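You operate a simulated robot arm through the tools that you are given. There is no shell and no other tool. Be economical: measure what you need, move in short steps, check, and stop when the job is done.

Carry out the task below with a simulated robot arm. There is one attempt and no reset: what you move stays moved.

TASK
Open the slide saddle.
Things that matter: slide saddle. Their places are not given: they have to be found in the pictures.

It is judged by the outcome, as a careful person would: the job done as asked, and still so three seconds after it is handed in. It fails if anything else is knocked over, pushed out of place, dropped, spilled or broken.

THE ROBOT
A 7-joint arm with a two-finger parallel gripper, fixed in place. Base frame: the origin is at the foot of the arm, x ahead of it, y to its left, z up. Lengths are in mm, angles in degrees, forces in N, time in s.
Its first joint turns from -66.0 to 66.0 degrees. Payload 2.6 kg.
Tool frame: the origin (TCP) lies between the finger pads and is the grasp point; the fingertips stand 30 mm ahead of it; z points along the fingers, y is the line along which they close. The gripper opens to 94 mm. The fingers are 28 mm wide and 10 mm thick; the gripper's body (50 by 96 mm) begins 55 mm behind the TCP.
Orientation is that of the tool frame in the base frame, as a unit quaternion [w, x, y, z]. With the fingers straight down and closing along the base's y, the tool's x points along the base's -x, its y along +y and its z along -z.

THE INTERFACE
- The arm moves only by the tool apply_moves. Its argument "steps" is a list of rows, each an object (a shift or turn left out is 0, a gripper value left out holds the last) with "translation": the shift along the tool's x, y, z in cm, a list of three; "rotation": the turn, a rotation vector about the tool's x, y, z in degrees, a list of three; "fingers": the gripper command, from -1 (fully open) to 1 (shut), values between in proportion. In form: [{"translation": [x, y, z], "rotation": [wx, wy, wz], "fingers": fingers}, ...]. A call has 1 to 10 rows; each row shifts and turns the commanded pose from where the row before left it, along the tool's axes as they then stand. A row lasts 0.2 s, in which the tool goes at most 50 mm and 8.6 degrees; a call with a longer step from one row to the next is refused whole, and so is a gripper value outside its range. A pose out of reach is approached as far as the arm can. The call stops where the force on the tool passes 40 N (or 10 N more than at its start, if that is more) or the arm is blocked; 0.2 s more then pass. The fingers move at their own pace (about 72 mm/s each) and stop on an object; they squeeze with about 36 N. The grip force told is the motor's: it shows also when the fingers shut on nothing. Time passes only in rows, and 0.2 s behind the last, so rows that do not move let the fingers close. It gives the time, the measured TCP pose, the force on the tool (base axes), the opening and the grip force at its end, in the units of the frame above (readings bear some noise).
- Cameras (640 x 400 px; columns grow to the right, rows downward): "scene" is fixed at [38.7, 421.8, 594.5]; the picture's right is [-0.78, -0.62, 0.00], its down [-0.25, 0.31, -0.92] and it looks along [0.57, -0.72, -0.40] (base axes); focal length 327 px, centre (320, 200). "wrist" rides on the gripper at [-37, 0, -58] in the tool frame; the picture's right is [0.00, -1.00, 0.00], its down [0.97, 0.00, -0.24] and it looks along [0.24, 0.00, 0.97] (tool axes); focal length 218 px, centre (320, 200).
- get_image(camera): a new picture of that camera. No time passes.
- point_at(camera, pixels): for up to 12 pixels [column, row] of the newest picture of that camera ("zoom" is the newest enlarged one), the place [x, y, z] in the base frame of the surface seen there, good to about 2 mm, but the place of the scene camera against the robot may be out by one fixed shift of up to 18 mm in any direction. No time passes.
- inspect(camera, box): a new picture of the part [left, top, right, bottom] of that camera's present view, enlarged. No time passes.
- sign_off(): hands the job in; it is judged then, once.

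Work in short steps. Measure before you move; look again where a grasp or a placing could have gone wrong, and mend it. You have 60 turns and 22 pictures in all, the two below and enlarged ones among them. Open the gripper and draw the arm clear of the work before you hand the job in, unless the task says otherwise; then end with one line.

The tools are called after "Call:" by a JSON object that holds its "fn" and its "kwargs". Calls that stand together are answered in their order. apply_moves: Moves the arm, as the interface text tells. Its arguments: {"type":"object","properties":{"steps":{"type":"array"}},"required":["steps"]} The other tools are called the same way: get_image (camera) takes a picture; point_at (camera, pixels) gives the place of the surface under pixels of a picture; inspect (camera, box) takes an enlarged picture of a part of a camera's view; sign_off () hands the job in.

At the start:

```text
t: 0.0
tcp_pos: [305.2, -138.6, 308.2]
ee_rot: [0.0, 0.001, 1.0, 0.0]
force: [0.8, -0.8, 0.2]
opening: 94.3
grip_force: 0.0
```

scene: 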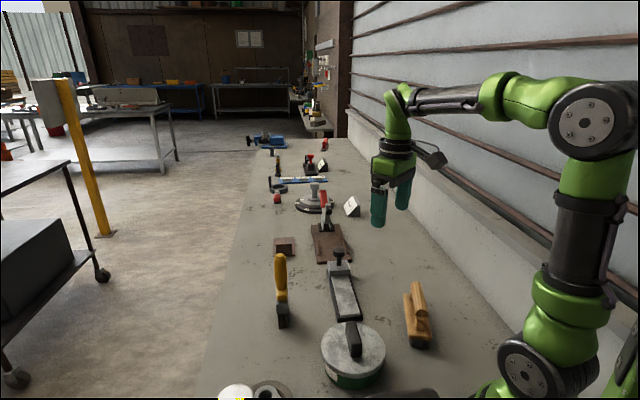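
wrist: 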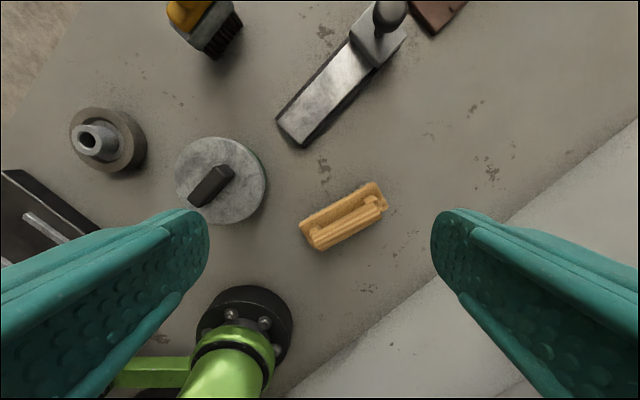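

The long steel rail with a black knob near (340,270) in the scene may be the slide saddle. I'll enlarge it.

Call:
{"fn": "inspect", "kwargs": {"camera": "scene", "box": [260, 170, 440, 340]}}

Call:
{"fn": "inspect", "kwargs": {"camera": "wrist", "box": [240, 0, 480, 160]}}

```text
2.35 times, centred on (350, 255) of scene
```

zoom: 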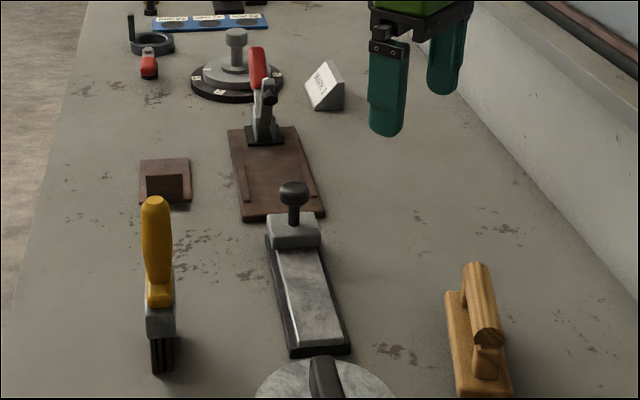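

```text
2.50 times, centred on (360, 80) of wrist
```

zoom: 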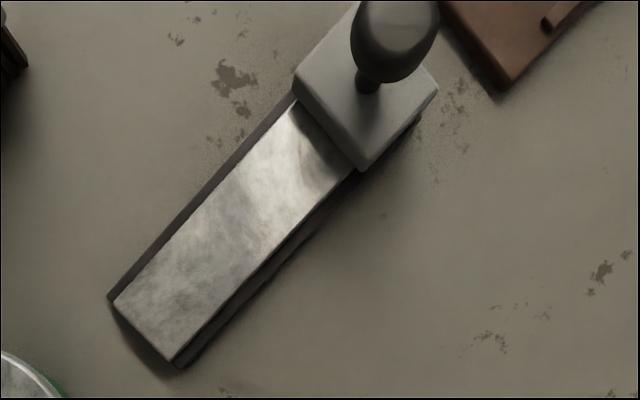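

The saddle with its knob sits at the far end of the rail. I'll measure it in the wrist picture, and in the scene picture for comparison.

Call:
{"fn": "point_at", "kwargs": {"camera": "zoom", "pixels": [[395, 40], [300, 80], [362, 165], [432, 95], [340, 85], [116, 300], [175, 355], [297, 115], [345, 168], [110, 297], [500, 88], [560, 200]]}}

Call:
{"fn": "point_at", "kwargs": {"camera": "scene", "pixels": [[339, 251], [336, 269], [345, 310], [323, 228], [316, 258], [350, 258], [281, 262], [284, 247], [345, 340]]}}

```text
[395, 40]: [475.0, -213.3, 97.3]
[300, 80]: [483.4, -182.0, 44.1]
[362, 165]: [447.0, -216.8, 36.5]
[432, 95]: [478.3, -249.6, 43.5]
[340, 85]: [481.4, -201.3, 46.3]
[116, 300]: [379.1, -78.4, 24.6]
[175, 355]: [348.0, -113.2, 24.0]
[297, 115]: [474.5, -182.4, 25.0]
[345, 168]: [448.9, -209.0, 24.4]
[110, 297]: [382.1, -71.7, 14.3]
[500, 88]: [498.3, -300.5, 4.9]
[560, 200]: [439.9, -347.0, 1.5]
```

```text
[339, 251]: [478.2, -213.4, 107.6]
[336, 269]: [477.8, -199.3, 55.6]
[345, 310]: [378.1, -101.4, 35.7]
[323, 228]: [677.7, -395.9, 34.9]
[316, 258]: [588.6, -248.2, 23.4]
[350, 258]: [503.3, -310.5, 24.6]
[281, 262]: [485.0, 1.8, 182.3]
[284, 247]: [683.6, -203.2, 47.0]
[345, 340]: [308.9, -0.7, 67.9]
```

Heights disagree: the stated table is z≈37, but the wrist gives about 2–5. I'll sample bare table points in both cameras.

Call:
{"fn": "point_at", "kwargs": {"camera": "zoom", "pixels": [[60, 150], [150, 200], [330, 330], [500, 300], [620, 380], [230, 20], [395, 10], [395, 70], [355, 25], [436, 25], [367, 85]]}}

Call:
{"fn": "point_at", "kwargs": {"camera": "scene", "pixels": [[380, 280], [300, 300], [250, 320], [380, 310], [339, 260], [330, 265], [350, 267], [339, 290], [358, 316], [334, 320]]}}

```text
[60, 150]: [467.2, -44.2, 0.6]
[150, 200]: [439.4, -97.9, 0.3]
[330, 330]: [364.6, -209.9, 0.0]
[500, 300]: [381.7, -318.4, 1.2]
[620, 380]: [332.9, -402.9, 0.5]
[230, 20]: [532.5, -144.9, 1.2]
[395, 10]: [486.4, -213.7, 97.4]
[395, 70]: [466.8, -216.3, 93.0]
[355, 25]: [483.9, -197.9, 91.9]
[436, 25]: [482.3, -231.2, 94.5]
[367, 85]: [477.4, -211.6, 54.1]
```

```text
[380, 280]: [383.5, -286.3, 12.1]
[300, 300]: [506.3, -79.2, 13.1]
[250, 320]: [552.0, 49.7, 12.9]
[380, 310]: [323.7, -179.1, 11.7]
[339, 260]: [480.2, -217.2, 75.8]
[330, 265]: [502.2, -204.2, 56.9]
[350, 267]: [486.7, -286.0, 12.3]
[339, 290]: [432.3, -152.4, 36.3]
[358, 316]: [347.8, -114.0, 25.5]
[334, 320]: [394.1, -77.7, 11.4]
```

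Wrist and scene agree apart from an ~11 mm shift in the scene z, so the readings put the table at z≈0, not 37. I'll treat the height as uncertain. Next I check the neighbours: pan, clamp and wooden float.

Call:
{"fn": "point_at", "kwargs": {"camera": "scene", "pixels": [[324, 192], [324, 205], [325, 220], [353, 330], [353, 350], [330, 335], [375, 335], [410, 290], [281, 258]]}}

Call:
{"fn": "point_at", "kwargs": {"camera": "wrist", "pixels": [[220, 165], [195, 200], [225, 172], [220, 140], [262, 180], [250, 150], [385, 190], [330, 220]]}}

```text
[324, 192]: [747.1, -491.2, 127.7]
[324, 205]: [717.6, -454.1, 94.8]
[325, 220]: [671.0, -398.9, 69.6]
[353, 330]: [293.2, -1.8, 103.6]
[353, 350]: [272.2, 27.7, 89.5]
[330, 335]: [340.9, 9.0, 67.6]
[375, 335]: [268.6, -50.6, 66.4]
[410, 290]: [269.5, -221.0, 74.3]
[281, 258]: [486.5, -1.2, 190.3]
```

```text
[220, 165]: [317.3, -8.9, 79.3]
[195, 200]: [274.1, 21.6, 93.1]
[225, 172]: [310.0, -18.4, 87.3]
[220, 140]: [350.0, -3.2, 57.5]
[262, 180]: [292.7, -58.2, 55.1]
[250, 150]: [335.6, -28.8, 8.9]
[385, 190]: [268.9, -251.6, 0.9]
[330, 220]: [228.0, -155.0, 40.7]
```

The surroundings are clear. I'll move above the knob at about (476,-214) and turn the tool -45° so the fingers close along the rail.

Call:
{"fn": "apply_moves", "kwargs": {"steps": [{"translation": [-4.27, -1.88, 0], "fingers": -1}, {"translation": [-4.27, -1.88, 0]}, {"translation": [-4.27, -1.88, 0]}, {"translation": [-4.27, -1.88, 0]}, {"rotation": [0, 0, -7.5]}, {"rotation": [0, 0, -7.5]}, {"rotation": [0, 0, -7.5]}, {"rotation": [0, 0, -7.5]}, {"rotation": [0, 0, -7.5]}, {"rotation": [0, 0, -7.5]}]}}

Call:
{"fn": "get_image", "kwargs": {"camera": "wrist"}}

```text
t: 2.2
tcp_pos: [475.3, -214.9, 308.9]
ee_rot: [0.0, -0.384, 0.923, -0.001]
force: [-0.4, 0.4, -0.9]
opening: 94.2
grip_force: 0.1
```

```text
17 pictures are left
```

wrist: 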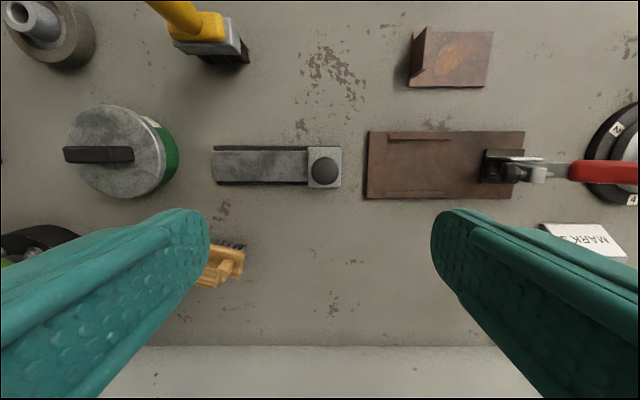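

The rail is now aligned with the picture columns and the knob is at (323,172). I'll measure it again.

Call:
{"fn": "point_at", "kwargs": {"camera": "wrist", "pixels": [[323, 172], [312, 172], [335, 172], [323, 184], [323, 160], [309, 152], [340, 152], [340, 187], [308, 187], [215, 153], [215, 182], [370, 210]]}}

```text
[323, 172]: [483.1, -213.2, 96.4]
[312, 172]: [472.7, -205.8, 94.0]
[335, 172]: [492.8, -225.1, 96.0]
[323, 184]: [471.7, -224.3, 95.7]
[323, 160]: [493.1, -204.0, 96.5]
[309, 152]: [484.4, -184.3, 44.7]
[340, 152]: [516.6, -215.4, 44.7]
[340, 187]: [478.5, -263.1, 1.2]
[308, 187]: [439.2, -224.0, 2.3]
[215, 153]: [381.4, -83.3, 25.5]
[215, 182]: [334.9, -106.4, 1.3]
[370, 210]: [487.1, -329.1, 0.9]
```

Knob centre is about (482,-214.5) with its top near z 97. I'll correct sideways, descend to z≈135 and look.

Call:
{"fn": "apply_moves", "kwargs": {"steps": [{"translation": [-0.5, -0.44, 4.3]}, {"translation": [0, 0, 4.3]}, {"translation": [0, 0, 4.3]}, {"translation": [0, 0, 4.3]}]}}

Call:
{"fn": "get_image", "kwargs": {"camera": "wrist"}}

Call:
{"fn": "get_image", "kwargs": {"camera": "scene"}}

```text
t: 3.2
tcp_pos: [483.6, -212.4, 137.2]
ee_rot: [0.001, -0.383, 0.924, -0.001]
force: [0.4, 0.4, 0.3]
opening: 94.2
grip_force: 0.0
```

```text
16 pictures are left
```

wrist: 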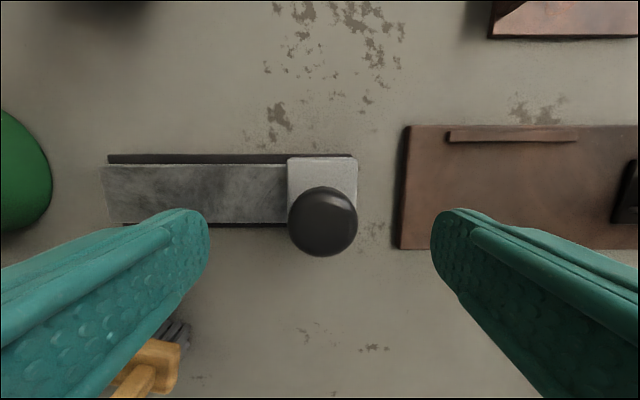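

```text
15 pictures are left
```

scene: 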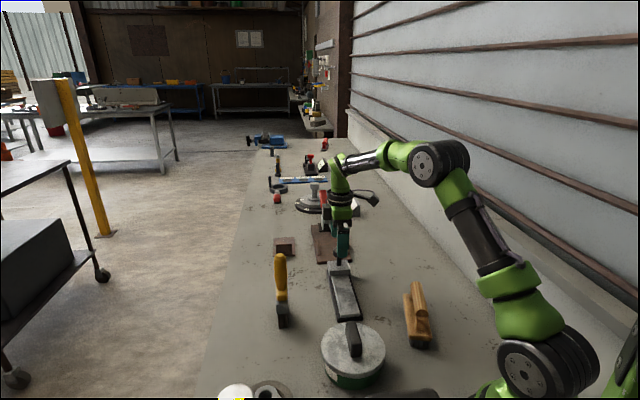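

Call:
{"fn": "point_at", "kwargs": {"camera": "wrist", "pixels": [[323, 222], [292, 222], [355, 222], [323, 190], [323, 252], [322, 175], [205, 225], [440, 225]]}}

Call:
{"fn": "inspect", "kwargs": {"camera": "scene", "box": [290, 190, 390, 330]}}

```text
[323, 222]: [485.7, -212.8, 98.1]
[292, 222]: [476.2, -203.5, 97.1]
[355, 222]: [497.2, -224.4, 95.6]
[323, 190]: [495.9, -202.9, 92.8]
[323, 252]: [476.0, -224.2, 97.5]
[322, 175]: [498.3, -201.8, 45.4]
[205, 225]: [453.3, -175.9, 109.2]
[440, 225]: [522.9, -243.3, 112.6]
```

```text
2.86 times, centred on (340, 260) of scene
```

zoom: 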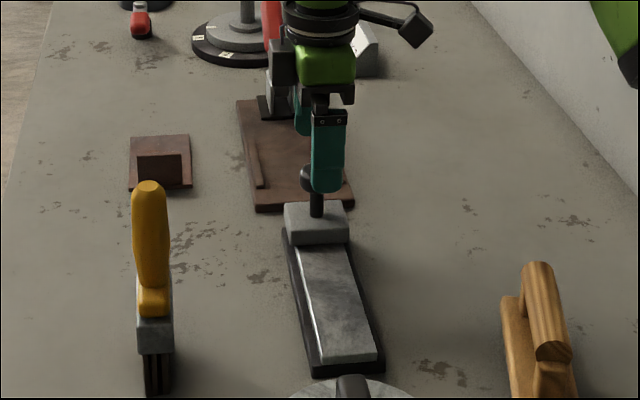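

Fingertips read z≈110, matching TCP z 137, so the measured frame is right. The knob centre is (486,-213.5). I'll descend to TCP z≈88 (tips 58, above the saddle top at 45) and close.

Call:
{"fn": "apply_moves", "kwargs": {"steps": [{"translation": [-0.09, -0.2, 2.45]}, {"translation": [0, 0, 2.45]}, {"fingers": 1}, {"fingers": 1}, {"fingers": 1}, {"fingers": 1}]}}

Call:
{"fn": "inspect", "kwargs": {"camera": "scene", "box": [290, 190, 390, 330]}}

```text
t: 4.6
tcp_pos: [485.5, -215.4, 87.4]
ee_rot: [-0.001, -0.381, 0.924, 0.002]
force: [-11.1, 7.6, 1.2]
opening: 35.6
grip_force: 44.6
```

```text
2.86 times, centred on (340, 260) of scene
```

zoom: 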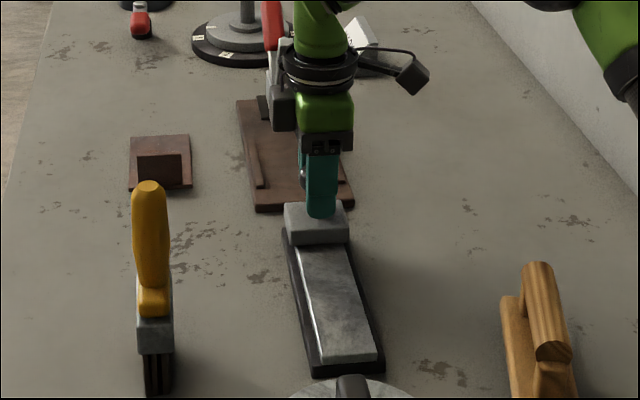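

The knob is held (opening 35.6). I'll test-slide 2 cm along +tool y, toward the near end of the rail.

Call:
{"fn": "apply_moves", "kwargs": {"steps": [{"translation": [0, 0.5, 0]}, {"translation": [0, 0.5, 0]}, {"translation": [0, 0.5, 0]}, {"translation": [0, 0.5, 0]}]}}

Call:
{"fn": "get_image", "kwargs": {"camera": "wrist"}}

```text
t: 5.6
tcp_pos: [470.2, -201.4, 86.8]
ee_rot: [-0.001, -0.385, 0.923, 0.0]
force: [1.8, -0.8, -19.0]
opening: 35.5
grip_force: 45.1
```

```text
12 pictures are left
```

wrist: 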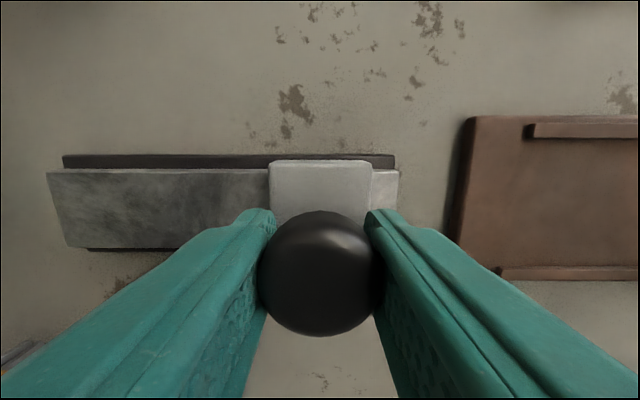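

The saddle slides: bare rail now shows behind it at (385,185). I'll continue, easing down 1 mm because of the -19 N vertical force.

Call:
{"fn": "apply_moves", "kwargs": {"steps": [{"translation": [0, 0.5, 0.1]}, {"translation": [0, 1, 0]}, {"translation": [0, 1, 0]}, {"translation": [0, 1, 0]}, {"translation": [0, 1, 0]}, {"translation": [0, 0.5, 0]}]}}

```text
t: 7.0
tcp_pos: [435.2, -166.3, 88.4]
ee_rot: [0.001, -0.382, 0.924, -0.001]
force: [2.8, 0.3, -4.1]
opening: 35.5
grip_force: 44.9
```

It has slid 70 mm with low force. I'll continue.

Call:
{"fn": "apply_moves", "kwargs": {"steps": [{"translation": [0, 0.7, 0]}, {"translation": [0, 0.7, 0]}, {"translation": [0, 0.7, 0]}, {"translation": [0, 0.7, 0]}]}}

Call:
{"fn": "get_image", "kwargs": {"camera": "wrist"}}

```text
t: 8.0
tcp_pos: [416.5, -146.7, 87.0]
ee_rot: [0.002, -0.382, 0.924, -0.001]
force: [-1.1, -4.1, 22.1]
opening: 35.7
grip_force: 45.2
```

```text
11 pictures are left
```

wrist: 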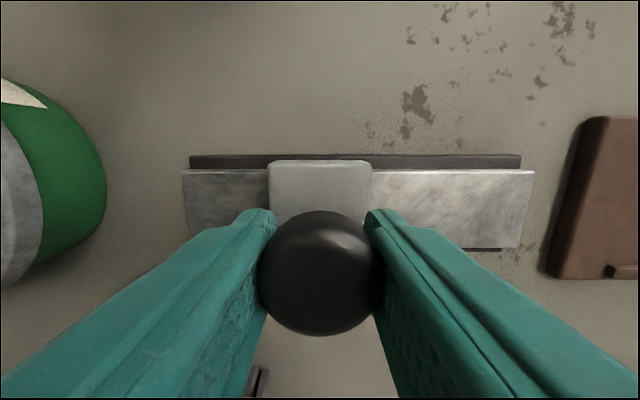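

About 4 cm of rail remains on the left. I'll continue in small steps, easing up 1 mm.

Call:
{"fn": "apply_moves", "kwargs": {"steps": [{"translation": [0, 0.4, -0.1]}, {"translation": [0, 0.4, 0]}, {"translation": [0, 0.4, 0]}, {"translation": [0, 0.4, 0]}, {"translation": [0, 0.4, 0]}]}}

```text
t: 9.2
tcp_pos: [401.6, -131.0, 87.8]
ee_rot: [0.0, -0.383, 0.924, -0.001]
force: [-0.6, -3.1, 11.3]
opening: 35.5
grip_force: 45.2
```

Call:
{"fn": "apply_moves", "kwargs": {"steps": [{"translation": [0, 0.4, 0]}, {"translation": [0, 0.4, 0]}, {"translation": [0, 0.4, 0]}, {"translation": [0, 0.4, 0]}]}}

Call:
{"fn": "get_image", "kwargs": {"camera": "wrist"}}

```text
t: 10.2
tcp_pos: [390.8, -120.3, 87.4]
ee_rot: [0.0, -0.383, 0.924, 0.0]
force: [0.6, -3.6, 9.0]
opening: 35.7
grip_force: 44.7
```

```text
10 pictures are left
```

wrist: 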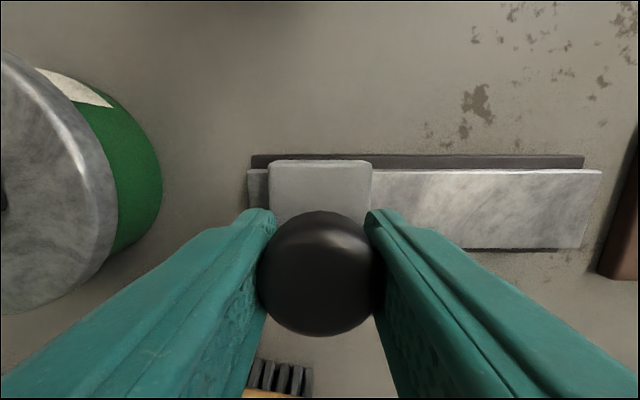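

About 11 mm of rail remains. I'll take small steps until it meets the stop.

Call:
{"fn": "apply_moves", "kwargs": {"steps": [{"translation": [0, 0.25, 0]}, {"translation": [0, 0.25, 0]}, {"translation": [0, 0.25, 0]}]}}

```text
t: 11.0
tcp_pos: [385.4, -116.5, 87.3]
ee_rot: [0.001, -0.384, 0.923, -0.001]
force: [10.3, -6.9, -4.9]
opening: 35.7
grip_force: 45.7
```

Force opposing the motion has risen to about 12 N, so the stop may be near. One more small step.

Call:
{"fn": "apply_moves", "kwargs": {"steps": [{"translation": [0, 0.2, 0]}, {"translation": [0, 0.2, 0]}]}}

Call:
{"fn": "get_image", "kwargs": {"camera": "wrist"}}

```text
t: 11.5
tcp_pos: [386.2, -115.6, 87.7]
ee_rot: [0.002, -0.383, 0.924, -0.004]
force: [6.1, -1.9, -5.2]
opening: 35.7
grip_force: 44.9
stopped in row 2: the force on the tool passed its limit (the readings are from after the stop); the commanded pose is now the measured one
```

```text
9 pictures are left
```

wrist: 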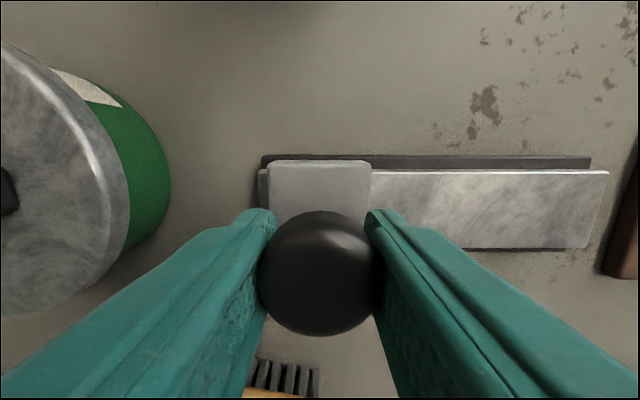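

The saddle is at its end stop. I'll open partly (about 60 mm, clear of the pan), rise straight up, then look.

Call:
{"fn": "apply_moves", "kwargs": {"steps": [{"fingers": -0.25}, {"fingers": -0.25}, {"translation": [0, 0, -2]}, {"translation": [0, 0, -4]}, {"translation": [0, 0, -4.5]}, {"translation": [0, 0, -4.5]}, {"translation": [0, 0, -4.5], "fingers": -1}]}}

Call:
{"fn": "get_image", "kwargs": {"camera": "scene"}}

Call:
{"fn": "get_image", "kwargs": {"camera": "wrist"}}

```text
t: 13.1
tcp_pos: [383.3, -116.5, 286.3]
ee_rot: [0.003, -0.383, 0.924, -0.005]
force: [1.0, 0.1, 0.5]
opening: 94.1
grip_force: 0.0
```

```text
8 pictures are left
```

scene: 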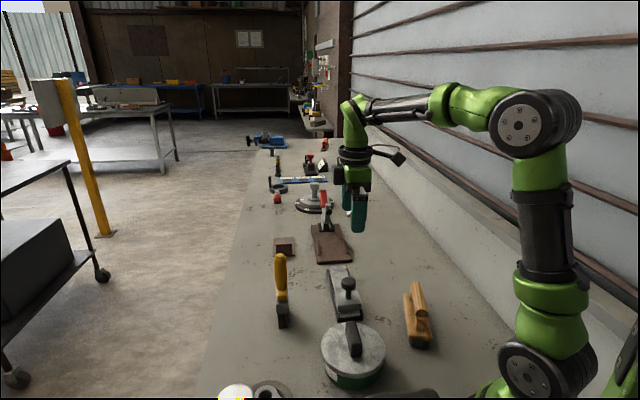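

```text
7 pictures are left
```

wrist: 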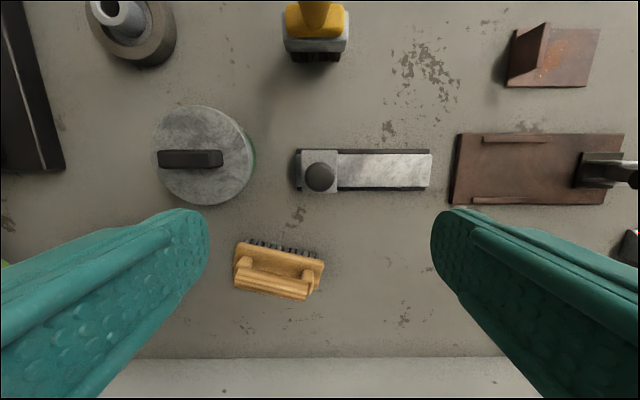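

The saddle rests at the near end of its rail, nothing else has moved, and the arm is clear. I'm handing it in.

Call:
{"fn": "sign_off", "kwargs": {}}

```text
The job is handed in.
```

I opened the slide saddle by sliding it about 14 cm along its rail to the end stop. I then released the knob and raised the arm clear, and the last pictures show nothing else moved.
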